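You operate a simulated robot arm through the tools that you are given. There is no shell and no other tool.

Carry out the task below with a simulated robot arm. There is one attempt and no reset: what you move stays moved.

JOB
Check the purple sensor at +25 on the block: GOOD pad if within one degree, else FAULT pad.
Fine: wait for its reading; switch the block off again.

The check looks at the end state, three seconds after you hand in, the way a careful person would. Anything else that was tipped, shoved, dropped, spilled or broken makes it a failure.

ROBOT AND FRAMES
A 6-joint arm with a two-finger parallel gripper, fixed in place. Base frame: the origin is at the foot of the arm, x ahead of it, y to its left, z up; the work surface is at about z = 0.002. Readings come in m, degrees, newtons and seconds.
With the tool pointing down near the work surface it reaches from about 0.12 to 0.5 m from the base axis. Its first joint turns from -72.0 to 72.0 degrees. Payload 0.65 kg.
The tool frame sits at the grasp point between the pads (the TCP): z along the fingers, y along the line on which they close. The tips reach 0.025 m beyond it. Largest opening 0.076 m; finger width 0.018, thickness 0.01; the body of the gripper, 0.036 by 0.078 m, starts 0.045 m behind the TCP.
Orientation is that of the tool frame in the base frame, as [roll, pitch, yaw] about the fixed x, y, z axes, in that order (R = Rz(yaw) Ry(pitch) Rx(roll)). With the fingers straight down and closing along the base's y, the tool's x points along the base's -x, its y along +y and its z along -z.

CONTROLS
- The arm moves only by the tool send_rows. Its argument "targets" is a list of rows, each a list of 2 entries, a list of its own where there are three numbers: the shift along the tool's x, y, z in m, then the turn, a rotation vector about the tool's x, y, z in degrees. In form: [[[tx, ty, tz], [wx, wy, wz]], ...]. A call has 1 to 20 rows; each row is the pose to reach, as a shift and turn from the pose commanded when the call began, along the tool's axes at that moment. "fingers" is the gripper command, from -1 (fully open) to 1 (shut), values between in proportion, set as the call begins (left out, the last holds). A row lasts 0.2 s, in which the tool goes at most 0.05 m and 8.6 degrees; a call with a longer step from one row to the next is refused whole, and so is a gripper value outside its range. A pose out of reach is approached as far as the arm can. The call stops where the force on the tool passes 40 N (or 10 N more than at its start, if that is more) or the arm is blocked; 0.2 s more then pass. The fingers move at their own pace (about 0.108 m/s each) and stop on an object; they squeeze with about 44 N. The grip force told is the motor's: it shows also when the fingers shut on nothing. Time passes only in rows, and 0.2 s behind the last, so rows that repeat a pose let the fingers close. It gives the time, the measured TCP pose, the force on the tool (base axes), the opening and the grip force at its end, in the units of the frame above (readings bear some noise), with the torque about the TCP (base axes, N m) and any sound that the robot's microphone picked up.
- Cameras (640 x 400 px; columns grow to the right, rows downward): "scene" is fixed at [0.066, 0.2764, 0.421]; the picture's right is [-0.68, -0.74, 0.00], its down [-0.30, 0.27, -0.92] and it looks along [0.67, -0.62, -0.40] (base axes); focal length 248 px, centre (320, 200). "wrist" rides on the gripper at [0.058, 0.011, -0.081] in the tool frame; the picture's right is [-0.18, 0.98, 0.00], its down [-0.75, -0.14, -0.64] and it looks along [-0.63, -0.12, 0.77] (tool axes); focal length 243 px, centre (320, 200). There is no depth. A picture from a camera that has moved, and an enlarged one, comes with that camera's place and axes in the base frame and with its lens.
- capture(camera): a new picture of that camera. It takes no simulated time.
- zoom(camera, box): a new picture of the part [left, top, right, bottom] of that camera's present view, enlarged. It takes no simulated time.
- job_done(): hands the job in; it is judged then, once.

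Places have to be worked out from the pictures, the camera data and where the tool is seen. Open the gripper and draw the arm clear of the work before you hand the job in, unless the task says otherwise.

The tools are called as a command line: name --argument value ..., lists and objects as JSON in quotes. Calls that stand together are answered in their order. send_rows: Moves the arm, as the interface text tells. Its arguments: {"type":"object","properties":{"targets":{"type":"array","items":{"type":"array"}},"fingers":{"type":"number"}},"required":["targets"]} The other tools are called the same way: capture (camera) takes a picture; zoom (camera, box) takes an enlarged picture of a part of a camera's view; job_done () hands the job in.

At the start:

```text
time: 0.0
eef_pos: [0.2989, 0.0612, 0.3492]
orientation: [179.9, 0.1, -180.0]
ft_force: [-0.6, 0.5, 0.1]
moment: [0.0, -0.02, -0.01]
gripper_width: 0.0761
grip_force: 0.1
```

scene: 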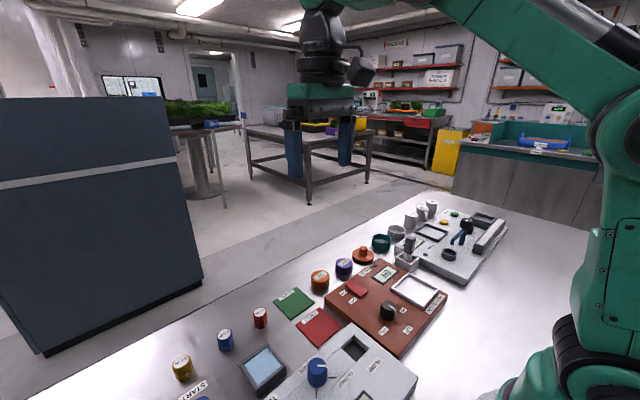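
wrist: 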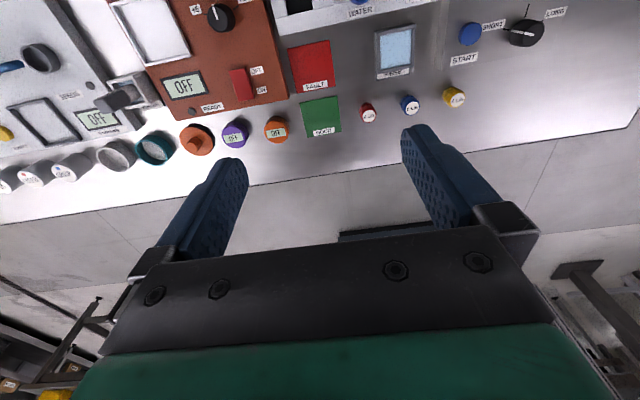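

I'll start by looking closely at the work surface: the brown block (OFF display, rocker switch, knob), the pads and the sensors.

zoom --camera "wrist" --box '[110, 0, 350, 150]'

zoom --camera "scene" --box '[260, 220, 460, 345]'

zoom --camera "wrist" --box '[0, 0, 240, 200]'

zoom --camera "scene" --box '[160, 280, 440, 400]'

```text
2.67 times, centred on (230, 75) of wrist
camera zoom: at [0.2396, 0.0723, 0.4295], right [0.18, 0.98, 0.0], down [0.75, -0.14, 0.64], along [0.63, -0.12, -0.77], focal length 647 px, centre (560, 533)
```

zoom: 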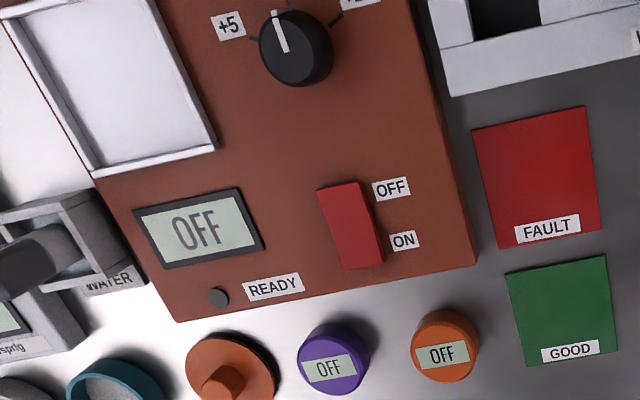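

```text
3.20 times, centred on (360, 282) of scene
camera zoom: at [0.066, 0.2764, 0.421], right [-0.68, -0.74, 0.0], down [-0.3, 0.27, -0.92], along [0.67, -0.62, -0.4], focal length 795 px, centre (192, -64)
```

zoom: 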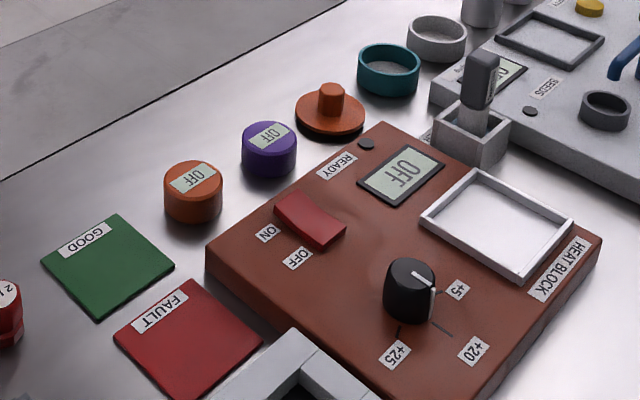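

```text
2.00 times, centred on (120, 100) of wrist
camera zoom: at [0.2396, 0.0723, 0.4295], right [0.18, 0.98, 0.0], down [0.75, -0.14, 0.64], along [0.63, -0.12, -0.77], focal length 485 px, centre (720, 400)
```

zoom: 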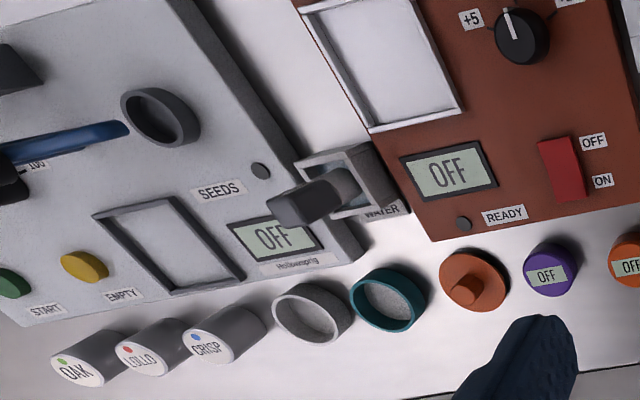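

```text
2.29 times, centred on (300, 340) of scene
camera zoom: at [0.066, 0.2764, 0.421], right [-0.68, -0.74, 0.0], down [-0.3, 0.27, -0.92], along [0.67, -0.62, -0.4], focal length 568 px, centre (366, -120)
```

zoom: 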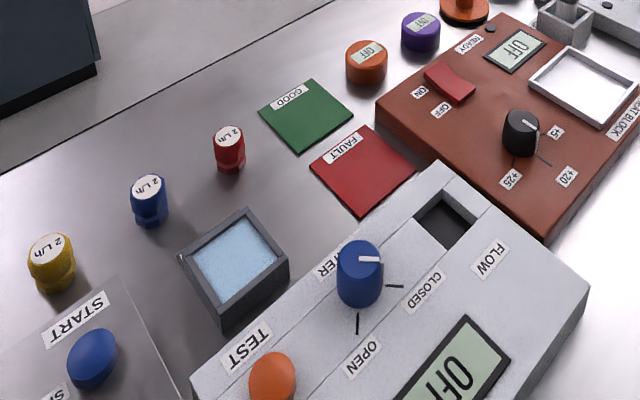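

The heat block is at about x 0.2–0.35, y −0.2…−0.02. The purple sensor is near (0.40, −0.117). I'll move the arm high over the block so the wrist camera can read the knob and labels.

send_rows --targets '[[[0.02, -0.03, 0.0], [0, 0, 0]], [[0.04, -0.06, 0.0], [0, 0, 0]], [[0.06, -0.09, 0.0], [0, 0, 0]], [[0.08, -0.12, 0.0], [0, 0, 0]], [[0.1, -0.14, 0.02], [0, 0, 0]], [[0.1, -0.14, 0.02], [0, 0, 0]]]' --fingers -1

capture --camera "wrist"

capture --camera "scene"

```text
time: 1.4
eef_pos: [0.1981, -0.0771, 0.3288]
orientation: [179.9, 0.1, 179.9]
ft_force: [-0.3, 0.3, -0.5]
moment: [0.0, 0.02, -0.01]
gripper_width: 0.0761
grip_force: 0.1
```

```text
taken
camera wrist: at [0.139, -0.0667, 0.409], right [0.18, 0.98, 0.0], down [0.75, -0.14, 0.64], along [0.63, -0.12, -0.77], focal length 243 px, centre (320, 200)
```

wrist: 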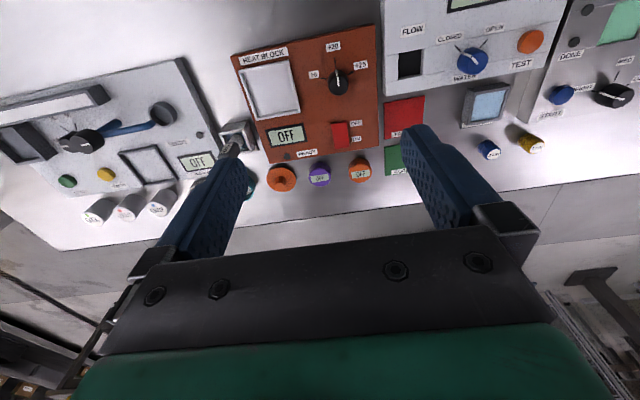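

```text
taken
```

scene: 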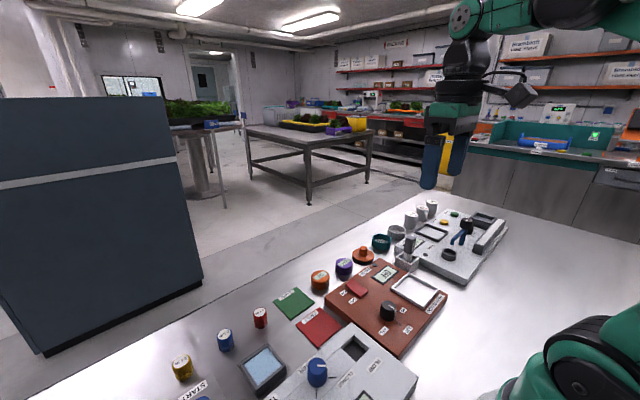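

Now the whole block is in view; I'll zoom in on it.

zoom --camera "wrist" --box '[225, 20, 415, 195]'

zoom --camera "wrist" --box '[290, 30, 390, 110]'

zoom --camera "wrist" --box '[200, 110, 400, 215]'

zoom --camera "scene" --box '[330, 255, 450, 355]'

```text
2.29 times, centred on (320, 108) of wrist
camera zoom: at [0.139, -0.0667, 0.409], right [0.18, 0.98, 0.0], down [0.75, -0.14, 0.64], along [0.63, -0.12, -0.77], focal length 555 px, centre (320, 411)
```

zoom: 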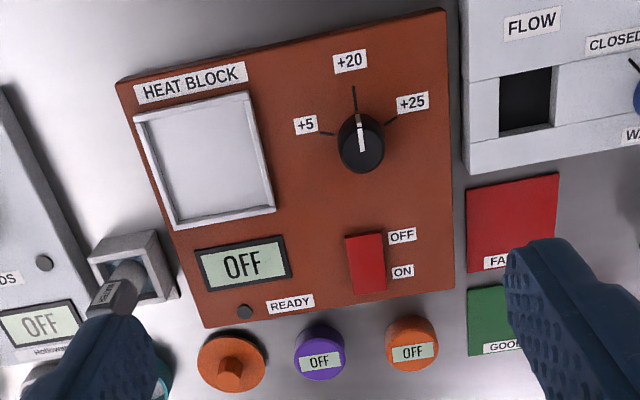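

```text
5.00 times, centred on (340, 70) of wrist
camera zoom: at [0.139, -0.0667, 0.409], right [0.18, 0.98, 0.0], down [0.75, -0.14, 0.64], along [0.63, -0.12, -0.77], focal length 1213 px, centre (220, 850)
```

zoom: 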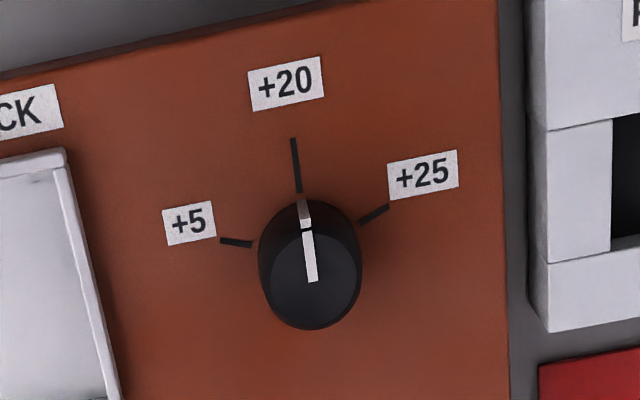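

```text
3.20 times, centred on (300, 162) of wrist
camera zoom: at [0.139, -0.0667, 0.409], right [0.18, 0.98, 0.0], down [0.75, -0.14, 0.64], along [0.63, -0.12, -0.77], focal length 776 px, centre (384, 320)
```

zoom: 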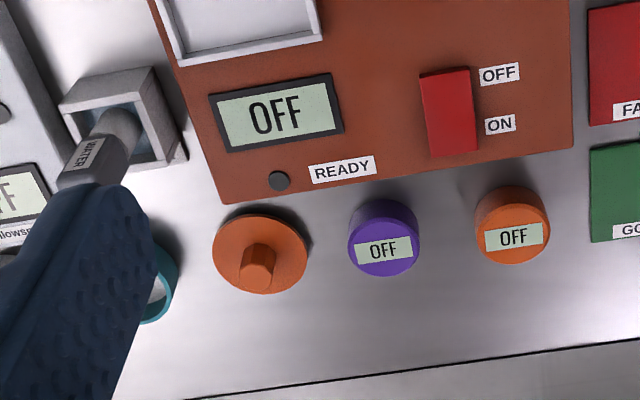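

```text
4.00 times, centred on (390, 305) of scene
camera zoom: at [0.066, 0.2764, 0.421], right [-0.68, -0.74, 0.0], down [-0.3, 0.27, -0.92], along [0.67, -0.62, -0.4], focal length 993 px, centre (40, -220)
```

zoom: 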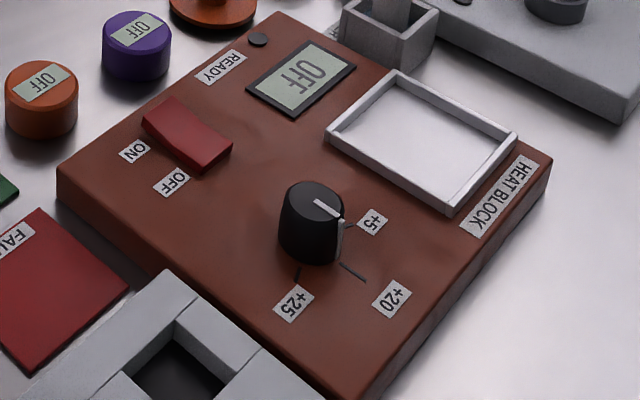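

The knob points at +20, and I put it at about (0.236, −0.059) with its top at z≈0.046. The +25 tick is about 72° clockwise seen from above. I'll move over the knob at z≈0.14 and check alignment before going lower.

send_rows --targets '[[[-0.008, 0.004, 0.04], [0, 0, 0]], [[-0.016, 0.008, 0.08], [0, 0, 0]], [[-0.024, 0.012, 0.12], [0, 0, 0]], [[-0.032, 0.016, 0.16], [0, 0, 0]], [[-0.037, 0.0185, 0.189], [0, 0, 0]], [[-0.037, 0.0185, 0.189], [0, 0, 0]], [[-0.037, 0.0185, 0.189], [0, 0, 0]]]' --fingers -0.4

capture --camera "wrist"

capture --camera "scene"

```text
time: 3.0
eef_pos: [0.2345, -0.0586, 0.1377]
orientation: [180.0, 0.1, 180.0]
ft_force: [-0.4, 0.0, 0.2]
moment: [-0.01, 0.02, 0.0]
gripper_width: 0.0531
grip_force: 0.1
```

```text
taken
camera wrist: at [0.1762, -0.0482, 0.2196], right [0.18, 0.98, 0.0], down [0.75, -0.14, 0.64], along [0.63, -0.12, -0.77], focal length 243 px, centre (320, 200)
```

wrist: 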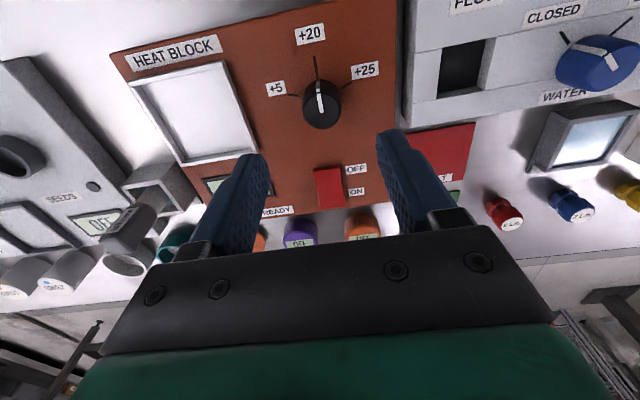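

```text
taken
```

scene: 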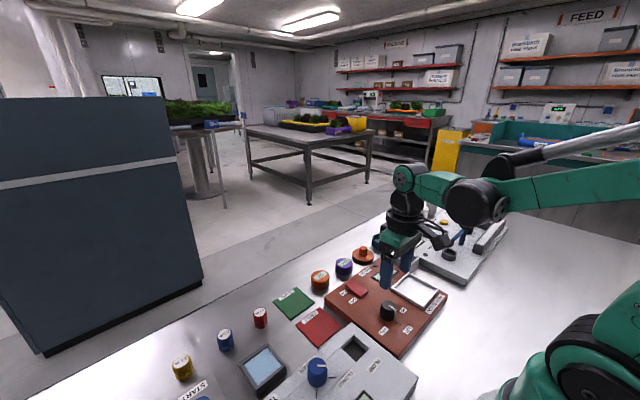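

I'll zoom in to refine the knob position from this closer viewpoint.

zoom --camera "wrist" --box '[240, 20, 400, 140]'

zoom --camera "wrist" --box '[180, 140, 400, 270]'

```text
3.33 times, centred on (320, 80) of wrist
camera zoom: at [0.1762, -0.0482, 0.2196], right [0.18, 0.98, 0.0], down [0.75, -0.14, 0.64], along [0.63, -0.12, -0.77], focal length 809 px, centre (320, 600)
```

zoom: 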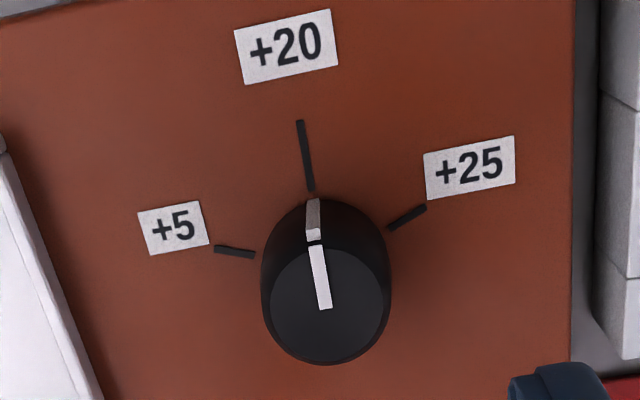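

```text
2.91 times, centred on (290, 205) of wrist
camera zoom: at [0.1762, -0.0482, 0.2196], right [0.18, 0.98, 0.0], down [0.75, -0.14, 0.64], along [0.63, -0.12, -0.77], focal length 706 px, centre (407, 186)
```

zoom: 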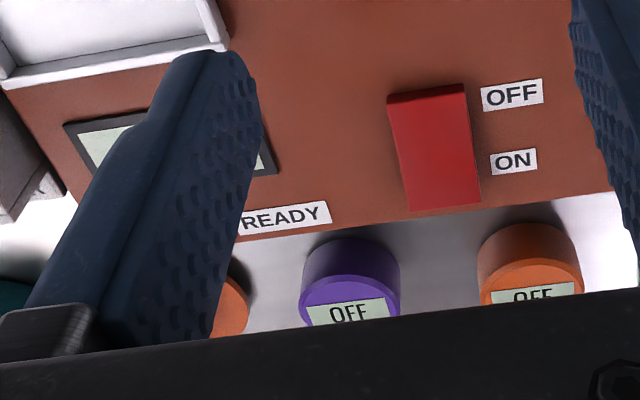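

Knob centre is about (0.238, −0.059), top z≈0.045. Before gripping it, I'll test in the air that the wrist can turn +76° about the tool axis.

send_rows --targets '[[[-0.0035, 0, 0], [0, 0, 8]], [[-0.0035, 0, 0], [0, 0, 16]], [[-0.0035, 0, 0], [0, 0, 24]], [[-0.0035, 0, 0], [0, 0, 32]], [[-0.0035, 0, 0], [0, 0, 40]], [[-0.0035, 0, 0], [0, 0, 48]], [[-0.0035, 0, 0], [0, 0, 56]], [[-0.0035, 0, 0], [0, 0, 64]], [[-0.0035, 0, 0], [0, 0, 70]], [[-0.0035, 0, 0], [0, 0, 76]], [[-0.0035, 0, 0], [0, 0, 76]]]'

capture --camera "wrist"

```text
time: 5.4
eef_pos: [0.2391, -0.059, 0.1389]
orientation: [179.8, -0.2, 103.9]
ft_force: [-0.5, 0.2, 0.0]
moment: [0.03, -0.01, 0.01]
gripper_width: 0.0531
grip_force: 0.1
```

```text
taken
camera wrist: at [0.2348, -0.001, 0.2204], right [1.0, 0.06, 0.0], down [0.04, -0.77, 0.64], along [0.04, -0.64, -0.77], focal length 243 px, centre (320, 200)
```

wrist: 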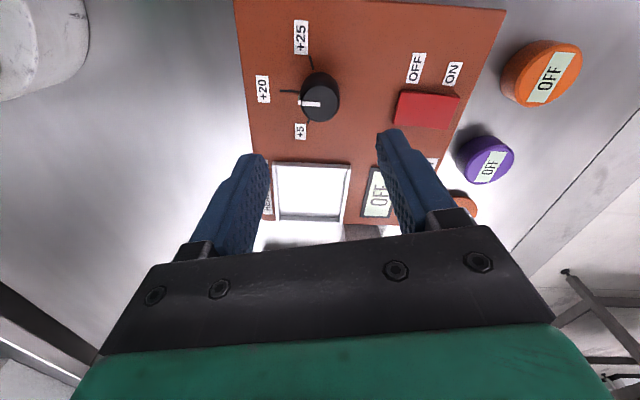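

The rotation works. This side-on view gives a second position check, so I'll zoom in on the knob, switch and sensors.

zoom --camera "wrist" --box '[240, 10, 400, 130]'

zoom --camera "wrist" --box '[380, 20, 600, 220]'

```text
3.33 times, centred on (320, 70) of wrist
camera zoom: at [0.2348, -0.001, 0.2204], right [1.0, 0.06, 0.0], down [0.04, -0.77, 0.64], along [0.04, -0.64, -0.77], focal length 809 px, centre (320, 633)
```

zoom: 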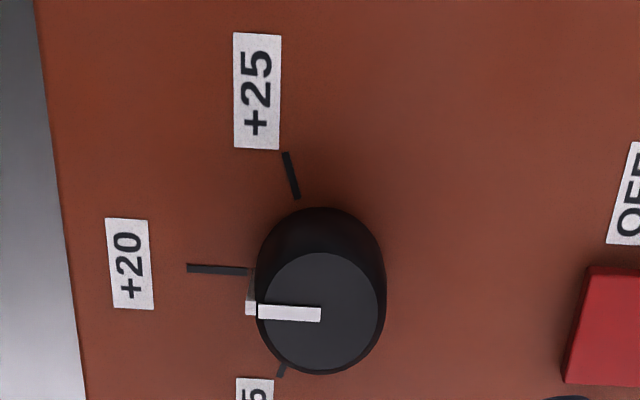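

```text
2.00 times, centred on (490, 120) of wrist
camera zoom: at [0.2348, -0.001, 0.2204], right [1.0, 0.06, 0.0], down [0.04, -0.77, 0.64], along [0.04, -0.64, -0.77], focal length 485 px, centre (-20, 360)
```

zoom: 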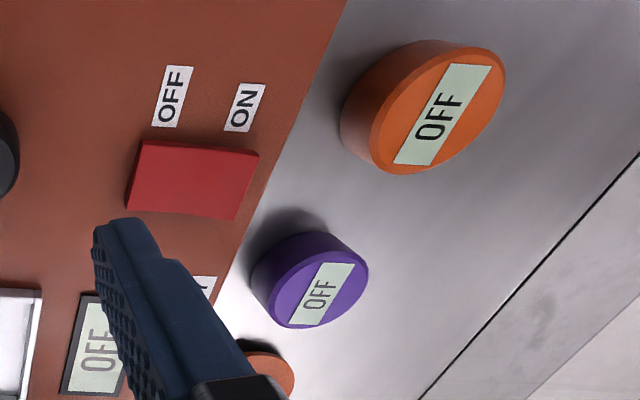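

Knob centre is confirmed at about (0.239, −0.0585), right under the TCP. I'll rotate back and lower the open fingers around the knob, keeping the tips about 6 mm above the block top.

send_rows --targets '[[[0, 0, 0], [0, 0, -8]], [[0, 0, 0], [0, 0, -16]], [[0, 0, 0], [0, 0, -24]], [[0, 0, 0], [0, 0, -32]], [[0, 0, 0], [0, 0, -40]], [[0, 0, 0], [0, 0, -48]], [[0, 0, 0], [0, 0, -56]], [[0, 0, 0], [0, 0, -64]], [[0, 0, 0], [0, 0, -72]], [[0, 0, 0], [0, 0, -76]], [[0, 0, 0.025], [0, 0, -76]], [[0, 0, 0.045], [0, 0, -76]], [[0, 0, 0.06], [0, 0, -76]], [[0, 0, 0.07], [0, 0, -76]], [[0, 0, 0.078], [0, 0, -76]], [[0, 0, 0.083], [0, 0, -76]], [[0, 0, 0.083], [0, 0, -76]]]'

capture --camera "wrist"

zoom --camera "scene" --box '[320, 220, 480, 340]'

```text
time: 9.0
eef_pos: [0.2391, -0.0579, 0.0559]
orientation: [179.9, 0.2, -180.0]
ft_force: [0.4, -0.1, -1.1]
moment: [0.03, 0.01, -0.02]
gripper_width: 0.0532
grip_force: 0.0
```

```text
taken
camera wrist: at [0.1806, -0.0483, 0.1369], right [0.18, 0.98, 0.0], down [0.75, -0.14, 0.64], along [0.63, -0.12, -0.77], focal length 243 px, centre (320, 200)
```

wrist: 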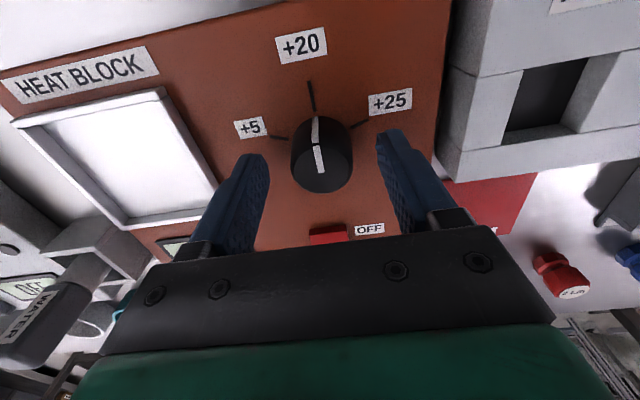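

```text
3.33 times, centred on (400, 280) of scene
camera zoom: at [0.066, 0.2764, 0.421], right [-0.68, -0.74, 0.0], down [-0.3, 0.27, -0.92], along [0.67, -0.62, -0.4], focal length 828 px, centre (53, -67)
```

zoom: 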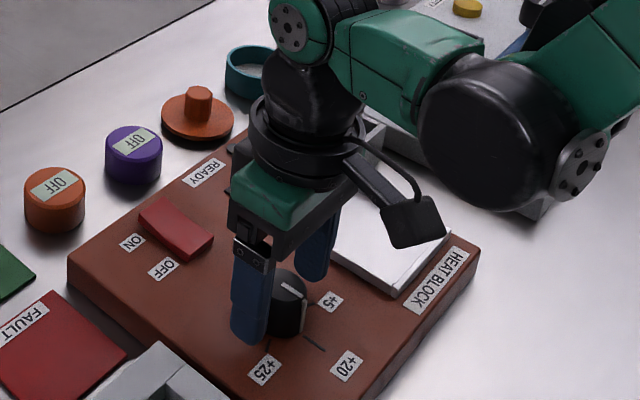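

The fingers straddle the knob symmetrically. I'll close on it gently and check the grip.

send_rows --targets '[[[0, 0, 0], [0, 0, 0]], [[0, 0, 0], [0, 0, 0]], [[0, 0, 0], [0, 0, 0]]]' --fingers 1

capture --camera "wrist"

```text
time: 9.8
eef_pos: [0.24, -0.0576, 0.0573]
orientation: [179.6, 0.0, 180.0]
ft_force: [1.7, 19.6, -11.4]
moment: [0.46, -0.02, 0.01]
gripper_width: 0.0282
grip_force: 43.0
```

```text
taken
camera wrist: at [0.1805, -0.0478, 0.137], right [0.18, 0.98, 0.0], down [0.75, -0.14, 0.64], along [0.63, -0.11, -0.77], focal length 243 px, centre (320, 200)
```

wrist: 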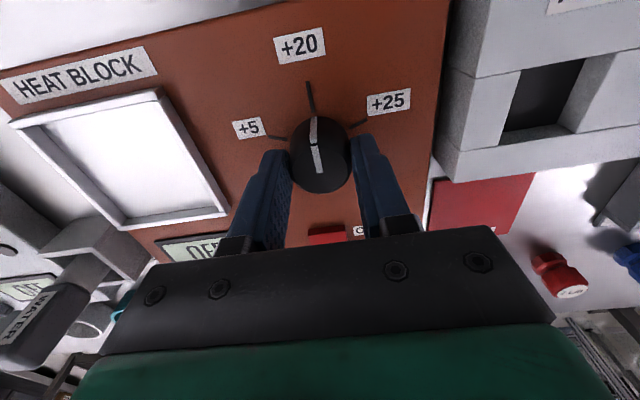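

Gripped at 28 mm. The 19.6 N side force means the TCP is slightly off centre in y, so I'll shift by about 1 mm and turn the knob 72° clockwise (positive about tool z).

send_rows --targets '[[[0, 0.001, 0], [0, 0, 0]], [[0, 0.001, 0], [0, 0, 6]], [[0, 0.001, 0], [0, 0, 12]], [[0, 0.001, 0], [0, 0, 18]], [[0, 0.001, 0], [0, 0, 24]], [[0, 0.001, 0], [0, 0, 30]], [[0, 0.001, 0], [0, 0, 36]], [[0, 0.001, 0], [0, 0, 42]], [[0, 0.001, 0], [0, 0, 48]], [[0, 0.001, 0], [0, 0, 54]], [[0, 0.001, 0], [0, 0, 60]], [[0, 0.001, 0], [0, 0, 66]], [[0, 0.001, 0], [0, 0, 71]], [[0, 0.001, 0], [0, 0, 71]]]'

capture --camera "wrist"

zoom --camera "scene" --box '[320, 220, 480, 340]'

```text
time: 10.7
eef_pos: [0.2395, -0.0582, 0.0564]
orientation: [179.8, 0.0, 166.4]
ft_force: [-1.4, 0.5, -8.6]
moment: [0.09, 0.14, -0.03]
gripper_width: 0.0285
grip_force: 42.9
stopped in row 4: the force on the tool passed its limit at 41 N (the readings are from after the stop); the commanded pose is now the measured one
```

```text
taken
camera wrist: at [0.1848, -0.0342, 0.1371], right [0.41, 0.91, 0.0], down [0.7, -0.32, 0.64], along [0.59, -0.26, -0.77], focal length 243 px, centre (320, 200)
```

wrist: 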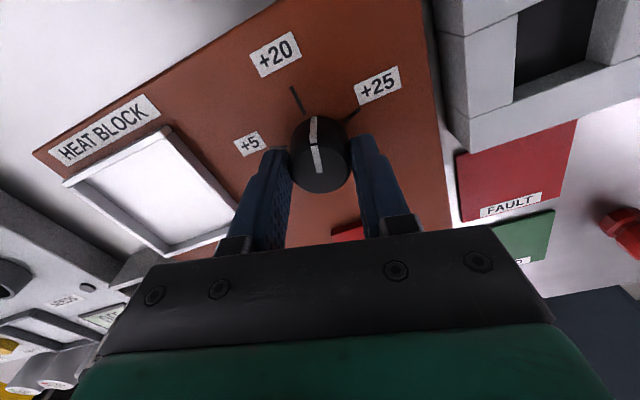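

```text
3.33 times, centred on (400, 280) of scene
camera zoom: at [0.066, 0.2763, 0.421], right [-0.68, -0.74, 0.0], down [-0.3, 0.27, -0.92], along [0.67, -0.62, -0.4], focal length 828 px, centre (53, -67)
```

zoom: 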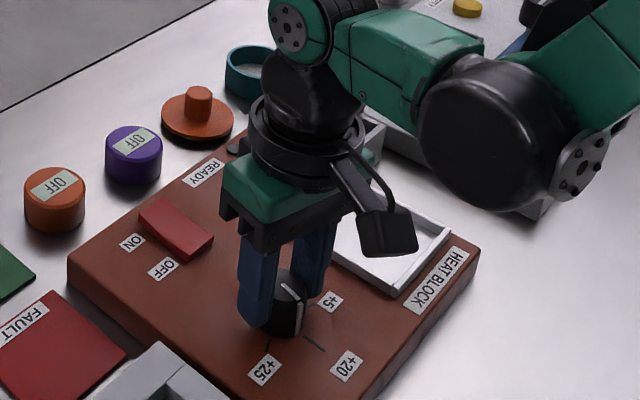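

The knob turns with the gripper (about 13.6° so far) and the force has relaxed. I'll continue slowly about this now-centred pose.

send_rows --targets '[[[0, 0, 0], [0, 0, 4]], [[0, 0, 0], [0, 0, 8]], [[0, 0, 0], [0, 0, 12]], [[0, 0, 0], [0, 0, 16]], [[0, 0, 0], [0, 0, 20]], [[0, 0, 0], [0, 0, 24]], [[0, 0, 0], [0, 0, 28]], [[0, 0, 0], [0, 0, 32]], [[0, 0, 0], [0, 0, 36]], [[0, 0, 0], [0, 0, 40]], [[0, 0, 0], [0, 0, 44]], [[0, 0, 0], [0, 0, 48]], [[0, 0, 0], [0, 0, 52]], [[0, 0, 0], [0, 0, 57]], [[0, 0, 0], [0, 0, 57]]]'

capture --camera "wrist"

```text
time: 11.7
eef_pos: [0.2407, -0.0585, 0.0557]
orientation: [179.9, 0.0, 150.8]
ft_force: [-1.9, 1.3, 12.3]
moment: [-0.1, -0.15, -0.02]
gripper_width: 0.0286
grip_force: 43.5
stopped in row 5: the force on the tool passed its limit at 43 N (the readings are from after the stop); the commanded pose is now the measured one
```

```text
taken
camera wrist: at [0.1933, -0.0206, 0.1371], right [0.64, 0.77, 0.0], down [0.59, -0.49, 0.64], along [0.49, -0.41, -0.77], focal length 243 px, centre (320, 200)
```

wrist: 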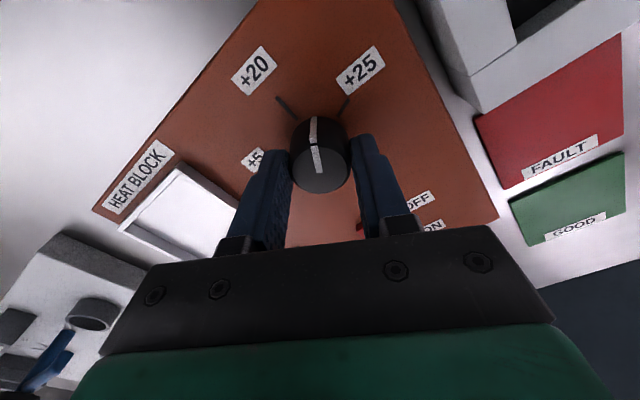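

Another 16° went in before the force built up, and it relaxes after each stop. I'll lighten the grip slightly and keep turning.

send_rows --targets '[[[0, 0, 0], [0, 0, 0]], [[0, 0, 0], [0, 0, 3]], [[0, 0, 0], [0, 0, 6]], [[0, 0, 0], [0, 0, 9]], [[0, 0, 0], [0, 0, 12]], [[0, 0, 0], [0, 0, 15]], [[0, 0, 0], [0, 0, 18]], [[0, 0, 0], [0, 0, 21]], [[0, 0, 0], [0, 0, 24]], [[0, 0, 0], [0, 0, 27]], [[0, 0, 0], [0, 0, 30]], [[0, 0, 0], [0, 0, 33]], [[0, 0, 0], [0, 0, 36]], [[0, 0, 0], [0, 0, 39]], [[0, 0, 0], [0, 0, 42]], [[0, 0, 0], [0, 0, 42]]]' --fingers 0.29

capture --camera "wrist"

```text
time: 12.8
eef_pos: [0.2388, -0.0582, 0.0571]
orientation: [180.0, 0.0, 141.7]
ft_force: [-2.6, 0.3, 12.2]
moment: [-0.08, -0.11, -0.02]
gripper_width: 0.0283
grip_force: 42.8
stopped in row 5: the force on the tool passed its limit at 44 N (the readings are from after the stop); the commanded pose is now the measured one
```

```text
taken
camera wrist: at [0.2, -0.0138, 0.137], right [0.75, 0.66, 0.0], down [0.5, -0.58, 0.64], along [0.42, -0.48, -0.77], focal length 243 px, centre (320, 200)
```

wrist: 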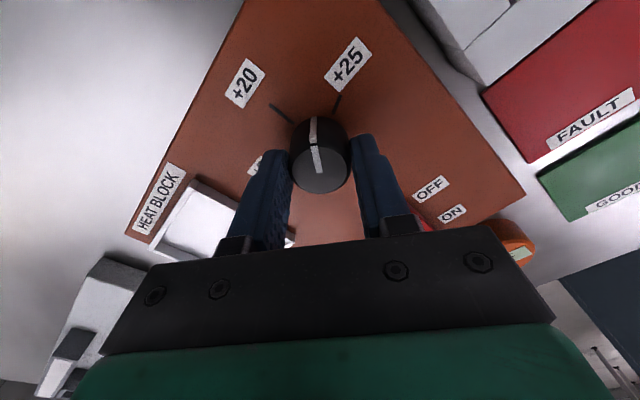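

The camera poses put the gripped knob axis at (0.2386, −0.0585). Some strain has built up, so I'll open slightly to release it, check the zero force, then re-grip more lightly.

send_rows --targets '[[[0, 0, 0], [0, 0, 0]], [[0, 0, 0], [0, 0, 0]], [[0, 0, 0], [0, 0, 0]]]' --fingers 0.1

capture --camera "wrist"

```text
time: 13.6
eef_pos: [0.2387, -0.0573, 0.055]
orientation: [-180.0, 0.0, 141.5]
ft_force: [0.5, -0.3, 0.6]
moment: [-0.02, 0.01, 0.02]
gripper_width: 0.0344
grip_force: 0.0
```

```text
taken
camera wrist: at [0.2, -0.0138, 0.137], right [0.75, 0.66, 0.0], down [0.5, -0.58, 0.64], along [0.42, -0.48, -0.77], focal length 243 px, centre (320, 200)
```

wrist: 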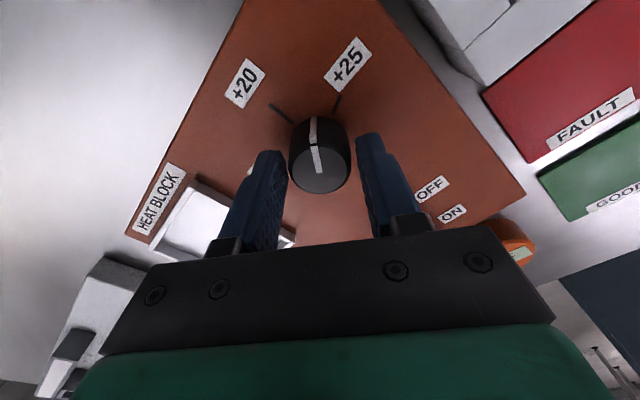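

Force is zero with the grip open, and the TCP hasn't moved. I'll re-grip lightly (target about 28 mm) and check the force.

send_rows --targets '[[[0, 0, 0], [0, 0, 0]], [[0, 0, 0], [0, 0, 0]]]' --fingers 0.262

```text
time: 14.2
eef_pos: [0.2408, -0.0583, 0.0561]
orientation: [-179.9, -0.1, 141.6]
ft_force: [0.3, -1.4, 1.0]
moment: [-0.01, 0.0, 0.01]
gripper_width: 0.0292
grip_force: 6.4
```

A light grip of 6.4 N with no side force. I'll turn another 33° in small steps.

send_rows --targets '[[[0, 0, 0], [0, 0, 3]], [[0, 0, 0], [0, 0, 6]], [[0, 0, 0], [0, 0, 9]], [[0, 0, 0], [0, 0, 12]], [[0, 0, 0], [0, 0, 15]], [[0, 0, 0], [0, 0, 18]], [[0, 0, 0], [0, 0, 21]], [[0, 0, 0], [0, 0, 24]], [[0, 0, 0], [0, 0, 27]], [[0, 0, 0], [0, 0, 30]], [[0, 0, 0], [0, 0, 33]], [[0, 0, 0], [0, 0, 33]]]'

capture --camera "wrist"

```text
time: 16.8
eef_pos: [0.2397, -0.0572, 0.0559]
orientation: [179.9, 0.0, 108.6]
ft_force: [-2.2, -1.0, 0.4]
moment: [-0.06, 0.06, -0.01]
gripper_width: 0.0301
grip_force: 1.0
```

```text
taken
camera wrist: at [0.2307, 0.0004, 0.1366], right [0.99, 0.14, 0.0], down [0.11, -0.76, 0.64], along [0.09, -0.64, -0.77], focal length 243 px, centre (320, 200)
```

wrist: 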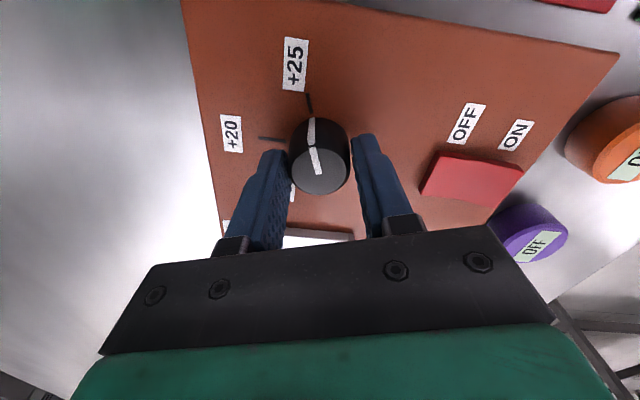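

The pointer looks close to +25. I'll zoom in to check alignment with the tick.

zoom --camera "wrist" --box '[260, 60, 390, 210]'

```text
2.67 times, centred on (325, 135) of wrist
camera zoom: at [0.2307, 0.0004, 0.1366], right [0.99, 0.14, 0.0], down [0.11, -0.76, 0.64], along [0.09, -0.64, -0.77], focal length 647 px, centre (307, 373)
```

zoom: 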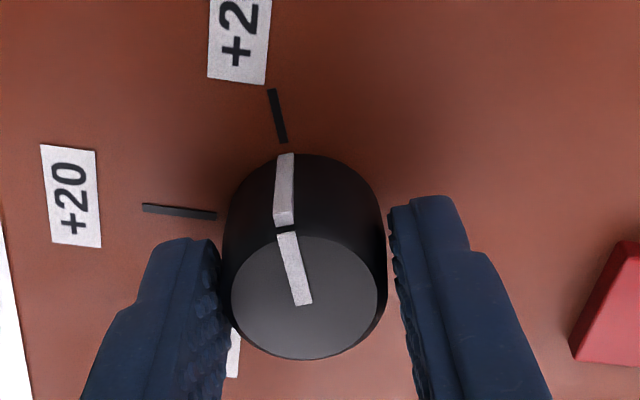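

The pointer measures about 68° against a tick at about 70°. I'll nudge it 2° more with a slightly firmer grip.

send_rows --targets '[[[0, 0, 0], [0, 0, 0]], [[0, 0, 0], [0, 0, 1]], [[0, 0, 0], [0, 0, 2]], [[0, 0, 0], [0, 0, 2.5]], [[0, 0, 0], [0, 0, 2.5]]]' --fingers 0.29

zoom --camera "wrist" --box '[260, 60, 390, 210]'

```text
time: 18.0
eef_pos: [0.2392, -0.0582, 0.0558]
orientation: [-180.0, 0.0, 106.1]
ft_force: [-3.8, -2.3, 1.9]
moment: [-0.05, 0.15, 0.01]
gripper_width: 0.0302
grip_force: 1.7
```

```text
2.67 times, centred on (325, 135) of wrist
camera zoom: at [0.2334, 0.0008, 0.1368], right [1.0, 0.1, 0.0], down [0.07, -0.76, 0.64], along [0.06, -0.64, -0.77], focal length 647 px, centre (307, 373)
```

zoom: 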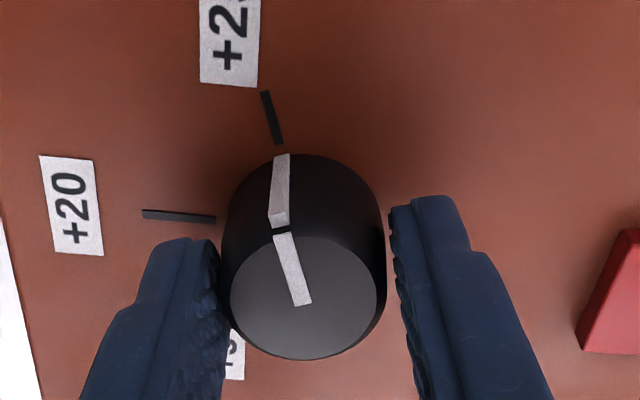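

The pointer ridge now lines up with the +25 tick, within about a degree. I'll open the fingers and lift straight up to confirm from above.

send_rows --targets '[[[0, 0, 0], [0, 0, 0]], [[0, 0, 0], [0, 0, 0]], [[0, 0, -0.03], [0, 0, 0]], [[0, 0, -0.07], [0, 0, 0]], [[0, 0, -0.11], [0, 0, 0]], [[0, 0, -0.15], [0, 0, 0]], [[0, 0, -0.19], [0, 0, 0]], [[0, 0, -0.19], [0, 0, 0]]]' --fingers -0.4

zoom --camera "wrist" --box '[240, 0, 400, 130]'

capture --camera "wrist"

zoom --camera "scene" --box '[320, 250, 460, 350]'

```text
time: 19.8
eef_pos: [0.2361, -0.0572, 0.2467]
orientation: [-180.0, 0.0, 106.1]
ft_force: [-0.6, -1.3, 0.7]
moment: [-0.01, -0.01, -0.01]
gripper_width: 0.0531
grip_force: 0.0
```

```text
3.08 times, centred on (320, 65) of wrist
camera zoom: at [0.2307, 0.0013, 0.327], right [1.0, 0.1, 0.0], down [0.07, -0.76, 0.64], along [0.06, -0.64, -0.77], focal length 746 px, centre (320, 615)
```

zoom: 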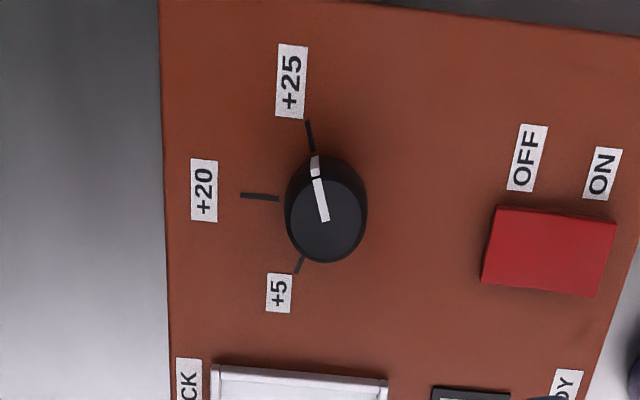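

```text
taken
camera wrist: at [0.2307, 0.0013, 0.327], right [1.0, 0.1, 0.0], down [0.07, -0.76, 0.64], along [0.06, -0.64, -0.77], focal length 243 px, centre (320, 200)
```

wrist: 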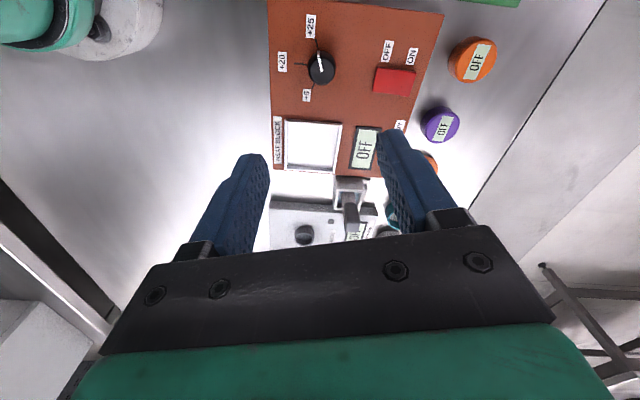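

```text
4.00 times, centred on (390, 300) of scene
camera zoom: at [0.066, 0.2764, 0.421], right [-0.68, -0.74, 0.0], down [-0.3, 0.27, -0.92], along [0.67, -0.62, -0.4], focal length 993 px, centre (40, -200)
```

zoom: 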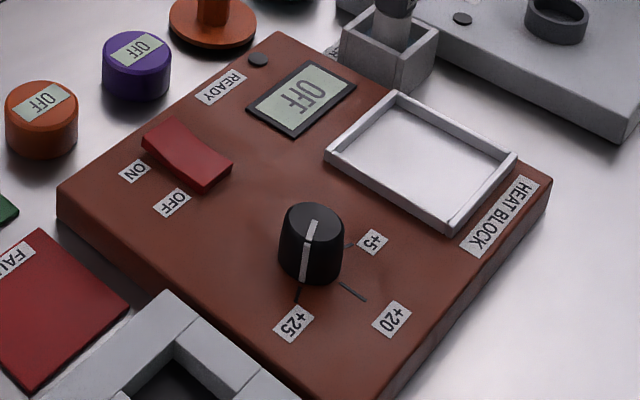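

The knob is clearly on +25 from both cameras. Next I'll rotate back to yaw 180 and move above the purple sensor to locate it precisely.

send_rows --targets '[[[-0.01, 0.014, 0.0], [0, 0, -7.4]], [[-0.02, 0.028, 0.0], [0, 0, -14.8]], [[-0.03, 0.042, 0.0], [0, 0, -22.2]], [[-0.04, 0.057, 0.01], [0, 0, -29.6]], [[-0.05, 0.071, 0.02], [0, 0, -37]], [[-0.06, 0.085, 0.03], [0, 0, -44.4]], [[-0.07, 0.1, 0.04], [0, 0, -51.8]], [[-0.08, 0.115, 0.05], [0, 0, -59.2]], [[-0.09, 0.13, 0.06], [0, 0, -66.6]], [[-0.1013, 0.1436, 0.076], [0, 0, -73.9]], [[-0.1013, 0.1436, 0.076], [0, 0, -73.9]], [[-0.1013, 0.1436, 0.076], [0, 0, -73.9]]]'

capture --camera "wrist"

```text
time: 22.4
eef_pos: [0.4062, -0.1157, 0.1689]
orientation: [-179.9, -0.1, -179.8]
ft_force: [0.8, -0.2, 0.5]
moment: [0.02, 0.02, 0.02]
gripper_width: 0.0533
grip_force: 0.1
```

```text
taken
camera wrist: at [0.3474, -0.1048, 0.25], right [0.18, 0.98, 0.0], down [0.75, -0.14, 0.64], along [0.63, -0.12, -0.77], focal length 243 px, centre (320, 200)
```

wrist: 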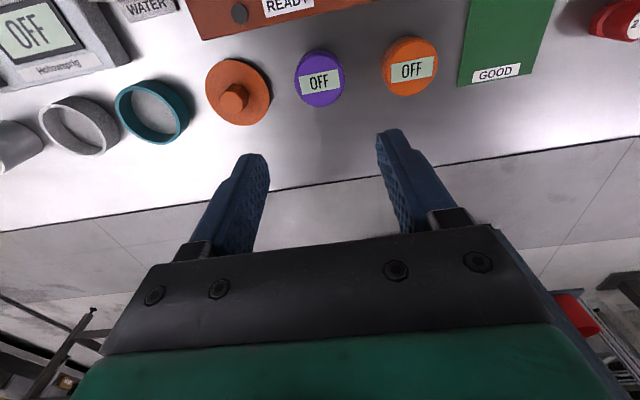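

zoom --camera "wrist" --box '[190, 20, 450, 150]'

zoom --camera "scene" --box '[300, 240, 380, 300]'

```text
2.46 times, centred on (320, 85) of wrist
camera zoom: at [0.3474, -0.1048, 0.25], right [0.18, 0.98, 0.0], down [0.75, -0.14, 0.64], along [0.63, -0.12, -0.77], focal length 597 px, centre (320, 483)
```

zoom: 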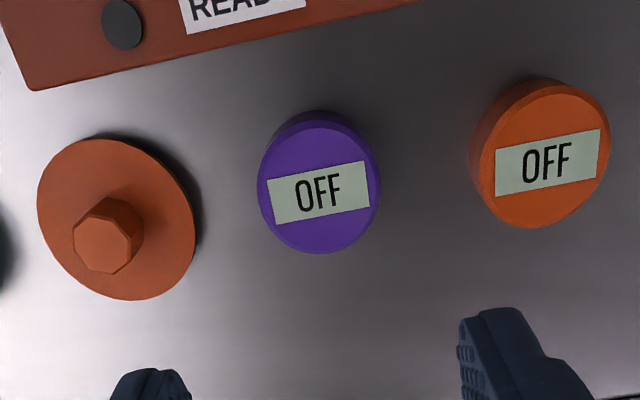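

```text
6.67 times, centred on (340, 270) of scene
camera zoom: at [0.066, 0.2764, 0.421], right [-0.68, -0.74, 0.0], down [-0.3, 0.27, -0.92], along [0.67, -0.62, -0.4], focal length 1656 px, centre (187, -267)
```

zoom: 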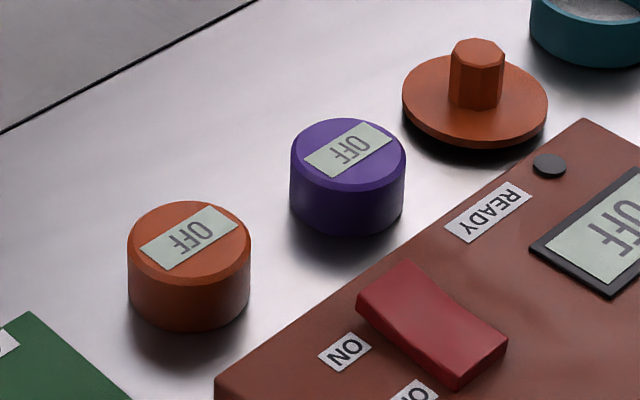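

I put the purple sensor's centre at about (0.4018, −0.1158), ⌀43 mm, top z≈0.022. The tray is about 62 mm inside with a wall top near z≈0.032, so I'll grip the sensor high. First I'll lower to z≈0.075 and check centring.

send_rows --targets '[[[0.0036, 0, 0.03], [0, 0, 0]], [[0.0036, 0, 0.06], [0, 0, 0]], [[0.0036, 0, 0.08], [0, 0, 0]], [[0.0036, 0, 0.094], [0, 0, 0]], [[0.0036, 0, 0.094], [0, 0, 0]]]'

capture --camera "wrist"

zoom --camera "scene" --box '[280, 200, 400, 300]'

```text
time: 23.6
eef_pos: [0.4019, -0.115, 0.0768]
orientation: [-180.0, 0.0, 180.0]
ft_force: [-0.6, -0.4, -0.4]
moment: [0.0, 0.02, 0.01]
gripper_width: 0.0534
grip_force: 0.0
```

```text
taken
camera wrist: at [0.343, -0.1037, 0.1572], right [0.18, 0.98, 0.0], down [0.75, -0.14, 0.64], along [0.63, -0.12, -0.77], focal length 243 px, centre (320, 200)
```

wrist: 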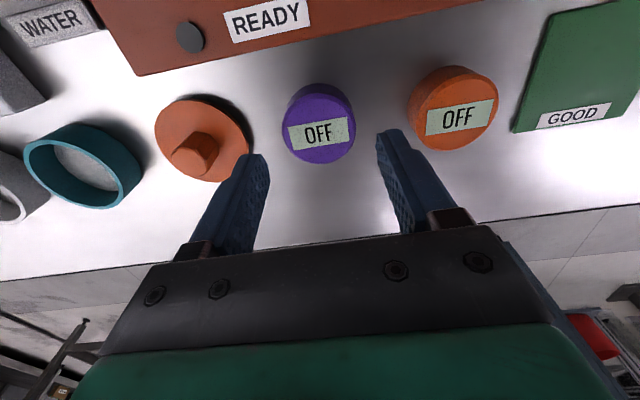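

```text
4.00 times, centred on (340, 250) of scene
camera zoom: at [0.066, 0.2764, 0.421], right [-0.68, -0.74, 0.0], down [-0.3, 0.27, -0.92], along [0.67, -0.62, -0.4], focal length 993 px, centre (240, 0)
```

zoom: 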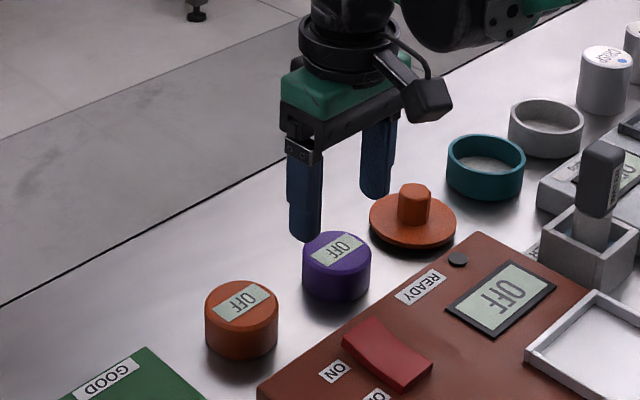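

It's centred within about 0.5 mm, and the fingers clear the peg disc by about 9 mm. I'll lower to TCP z≈0.038 (tips ≈0.013) and close.

send_rows --targets '[[[0, 0, 0.012], [0, 0, 0]], [[0, 0, 0.024], [0, 0, 0]], [[0, 0, 0.033], [0, 0, 0]], [[0, 0, 0.0385], [0, 0, 0]], [[0, 0, 0.0385], [0, 0, 0]]]'

zoom --camera "scene" --box '[290, 210, 390, 300]'

capture --camera "wrist"

```text
time: 24.8
eef_pos: [0.4017, -0.1154, 0.0379]
orientation: [179.9, 0.1, -180.0]
ft_force: [0.7, 0.4, 0.2]
moment: [-0.01, 0.01, -0.01]
gripper_width: 0.0536
grip_force: 0.0
```

```text
4.44 times, centred on (340, 255) of scene
camera zoom: at [0.066, 0.2764, 0.421], right [-0.68, -0.74, 0.0], down [-0.3, 0.27, -0.92], along [0.67, -0.62, -0.4], focal length 1104 px, centre (231, -44)
```

zoom: 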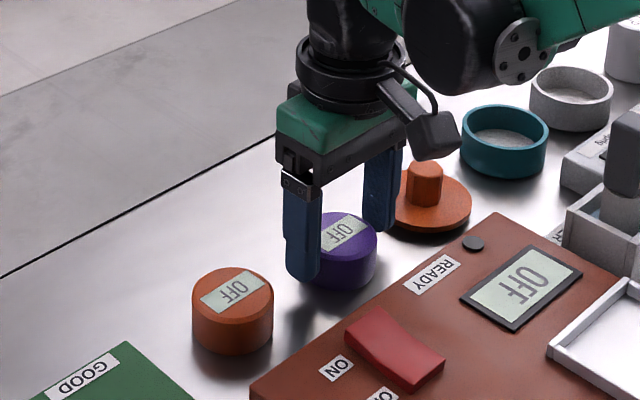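

```text
taken
camera wrist: at [0.343, -0.1048, 0.1183], right [0.18, 0.98, 0.0], down [0.75, -0.14, 0.64], along [0.63, -0.12, -0.77], focal length 243 px, centre (320, 200)
```

wrist: 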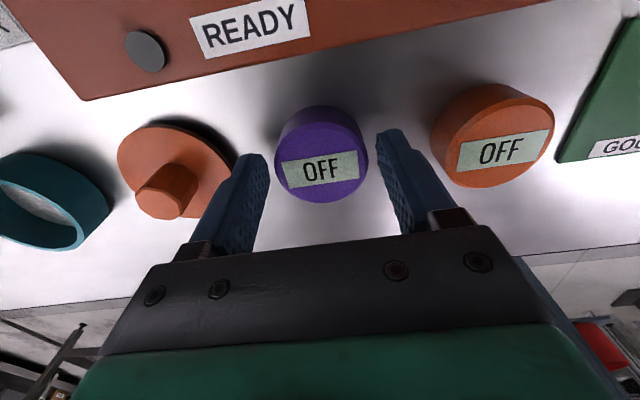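

Sensor sits between the fingers. Closing on it now.

send_rows --targets '[[[0, 0, 0], [0, 0, 0]], [[0, 0, 0], [0, 0, 0]], [[0, 0, 0], [0, 0, 0]]]' --fingers 0.2

capture --camera "wrist"

```text
time: 25.6
eef_pos: [0.4017, -0.1149, 0.0384]
orientation: [-179.9, -0.1, -180.0]
ft_force: [-0.4, -1.1, -0.8]
moment: [0.05, 0.02, 0.02]
gripper_width: 0.0422
grip_force: 44.3
```

```text
taken
camera wrist: at [0.3431, -0.1048, 0.1184], right [0.18, 0.98, 0.0], down [0.75, -0.14, 0.64], along [0.63, -0.12, -0.77], focal length 243 px, centre (320, 200)
```

wrist: 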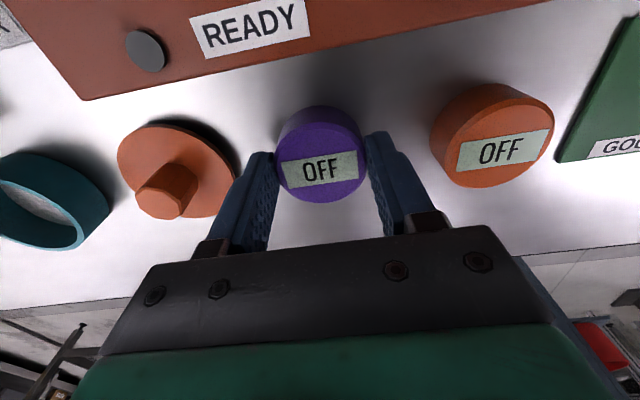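

Gripped at 42.2 mm with no side load. I'll lift it and carry it above the tray.

send_rows --targets '[[[0, 0, -0.03], [0, 0, 0]], [[0, 0, -0.07], [0, 0, 0]], [[0, 0, -0.11], [0, 0, 0]], [[0.034, -0.009, -0.12], [0, 0, 0]], [[0.068, -0.018, -0.12], [0, 0, 0]], [[0.102, -0.027, -0.12], [0, 0, 0]], [[0.136, -0.036, -0.12], [0, 0, 0]], [[0.168, -0.0427, -0.12], [0, 0, 0]], [[0.168, -0.0427, -0.12], [0, 0, 0]], [[0.168, -0.0427, -0.12], [0, 0, 0]]]'

capture --camera "wrist"

capture --camera "scene"

```text
time: 27.8
eef_pos: [0.2332, -0.1592, 0.1581]
orientation: [-180.0, 0.0, 180.0]
ft_force: [-0.1, 0.8, -0.3]
moment: [0.0, 0.0, 0.0]
gripper_width: 0.0419
grip_force: 43.8
```

```text
taken
camera wrist: at [0.1748, -0.1484, 0.2388], right [0.18, 0.98, 0.0], down [0.75, -0.14, 0.64], along [0.63, -0.12, -0.77], focal length 243 px, centre (320, 200)
```

wrist: 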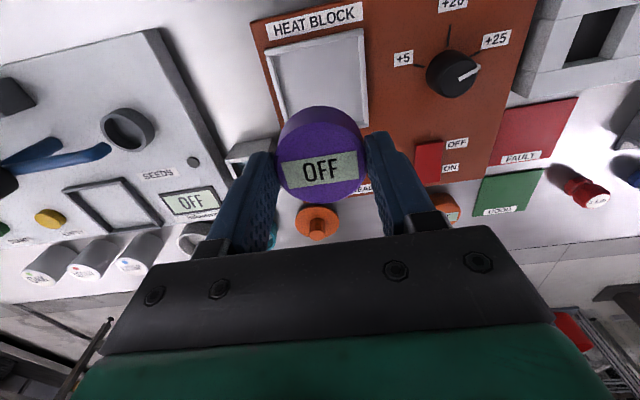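

```text
taken
```

scene: 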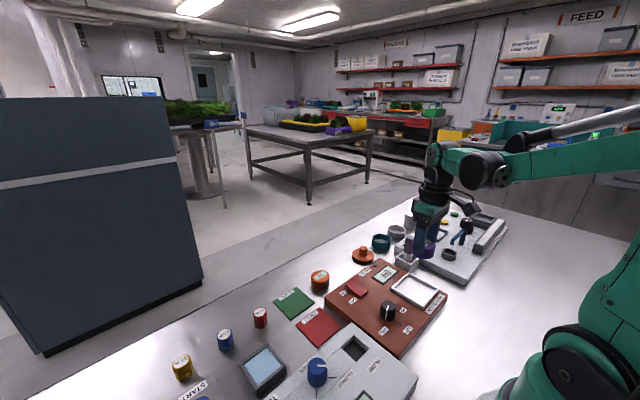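

I'll zoom in to check the tray's position against the carried sensor.

zoom --camera "wrist" --box '[240, 10, 400, 140]'

zoom --camera "scene" --box '[370, 220, 470, 320]'

```text
3.08 times, centred on (320, 75) of wrist
camera zoom: at [0.1748, -0.1484, 0.2388], right [0.18, 0.98, 0.0], down [0.75, -0.14, 0.64], along [0.63, -0.12, -0.77], focal length 746 px, centre (320, 585)
```

zoom: 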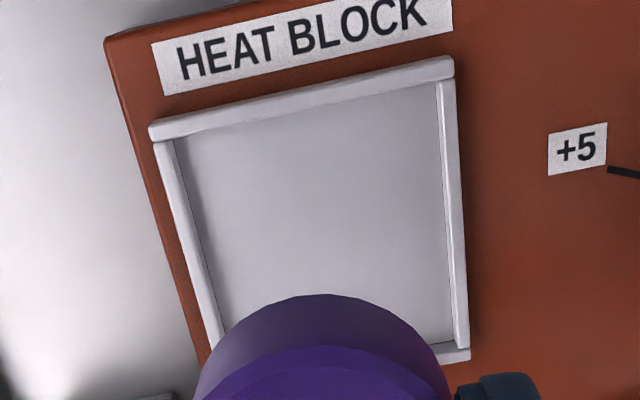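

```text
4.00 times, centred on (420, 270) of scene
camera zoom: at [0.066, 0.2764, 0.421], right [-0.68, -0.74, 0.0], down [-0.3, 0.27, -0.92], along [0.67, -0.62, -0.4], focal length 993 px, centre (-80, -80)
```

zoom: 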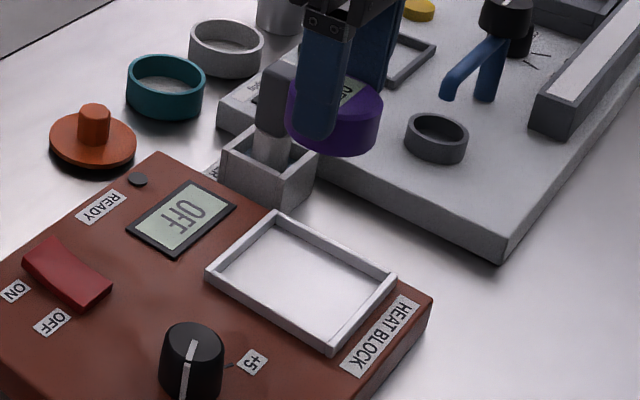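

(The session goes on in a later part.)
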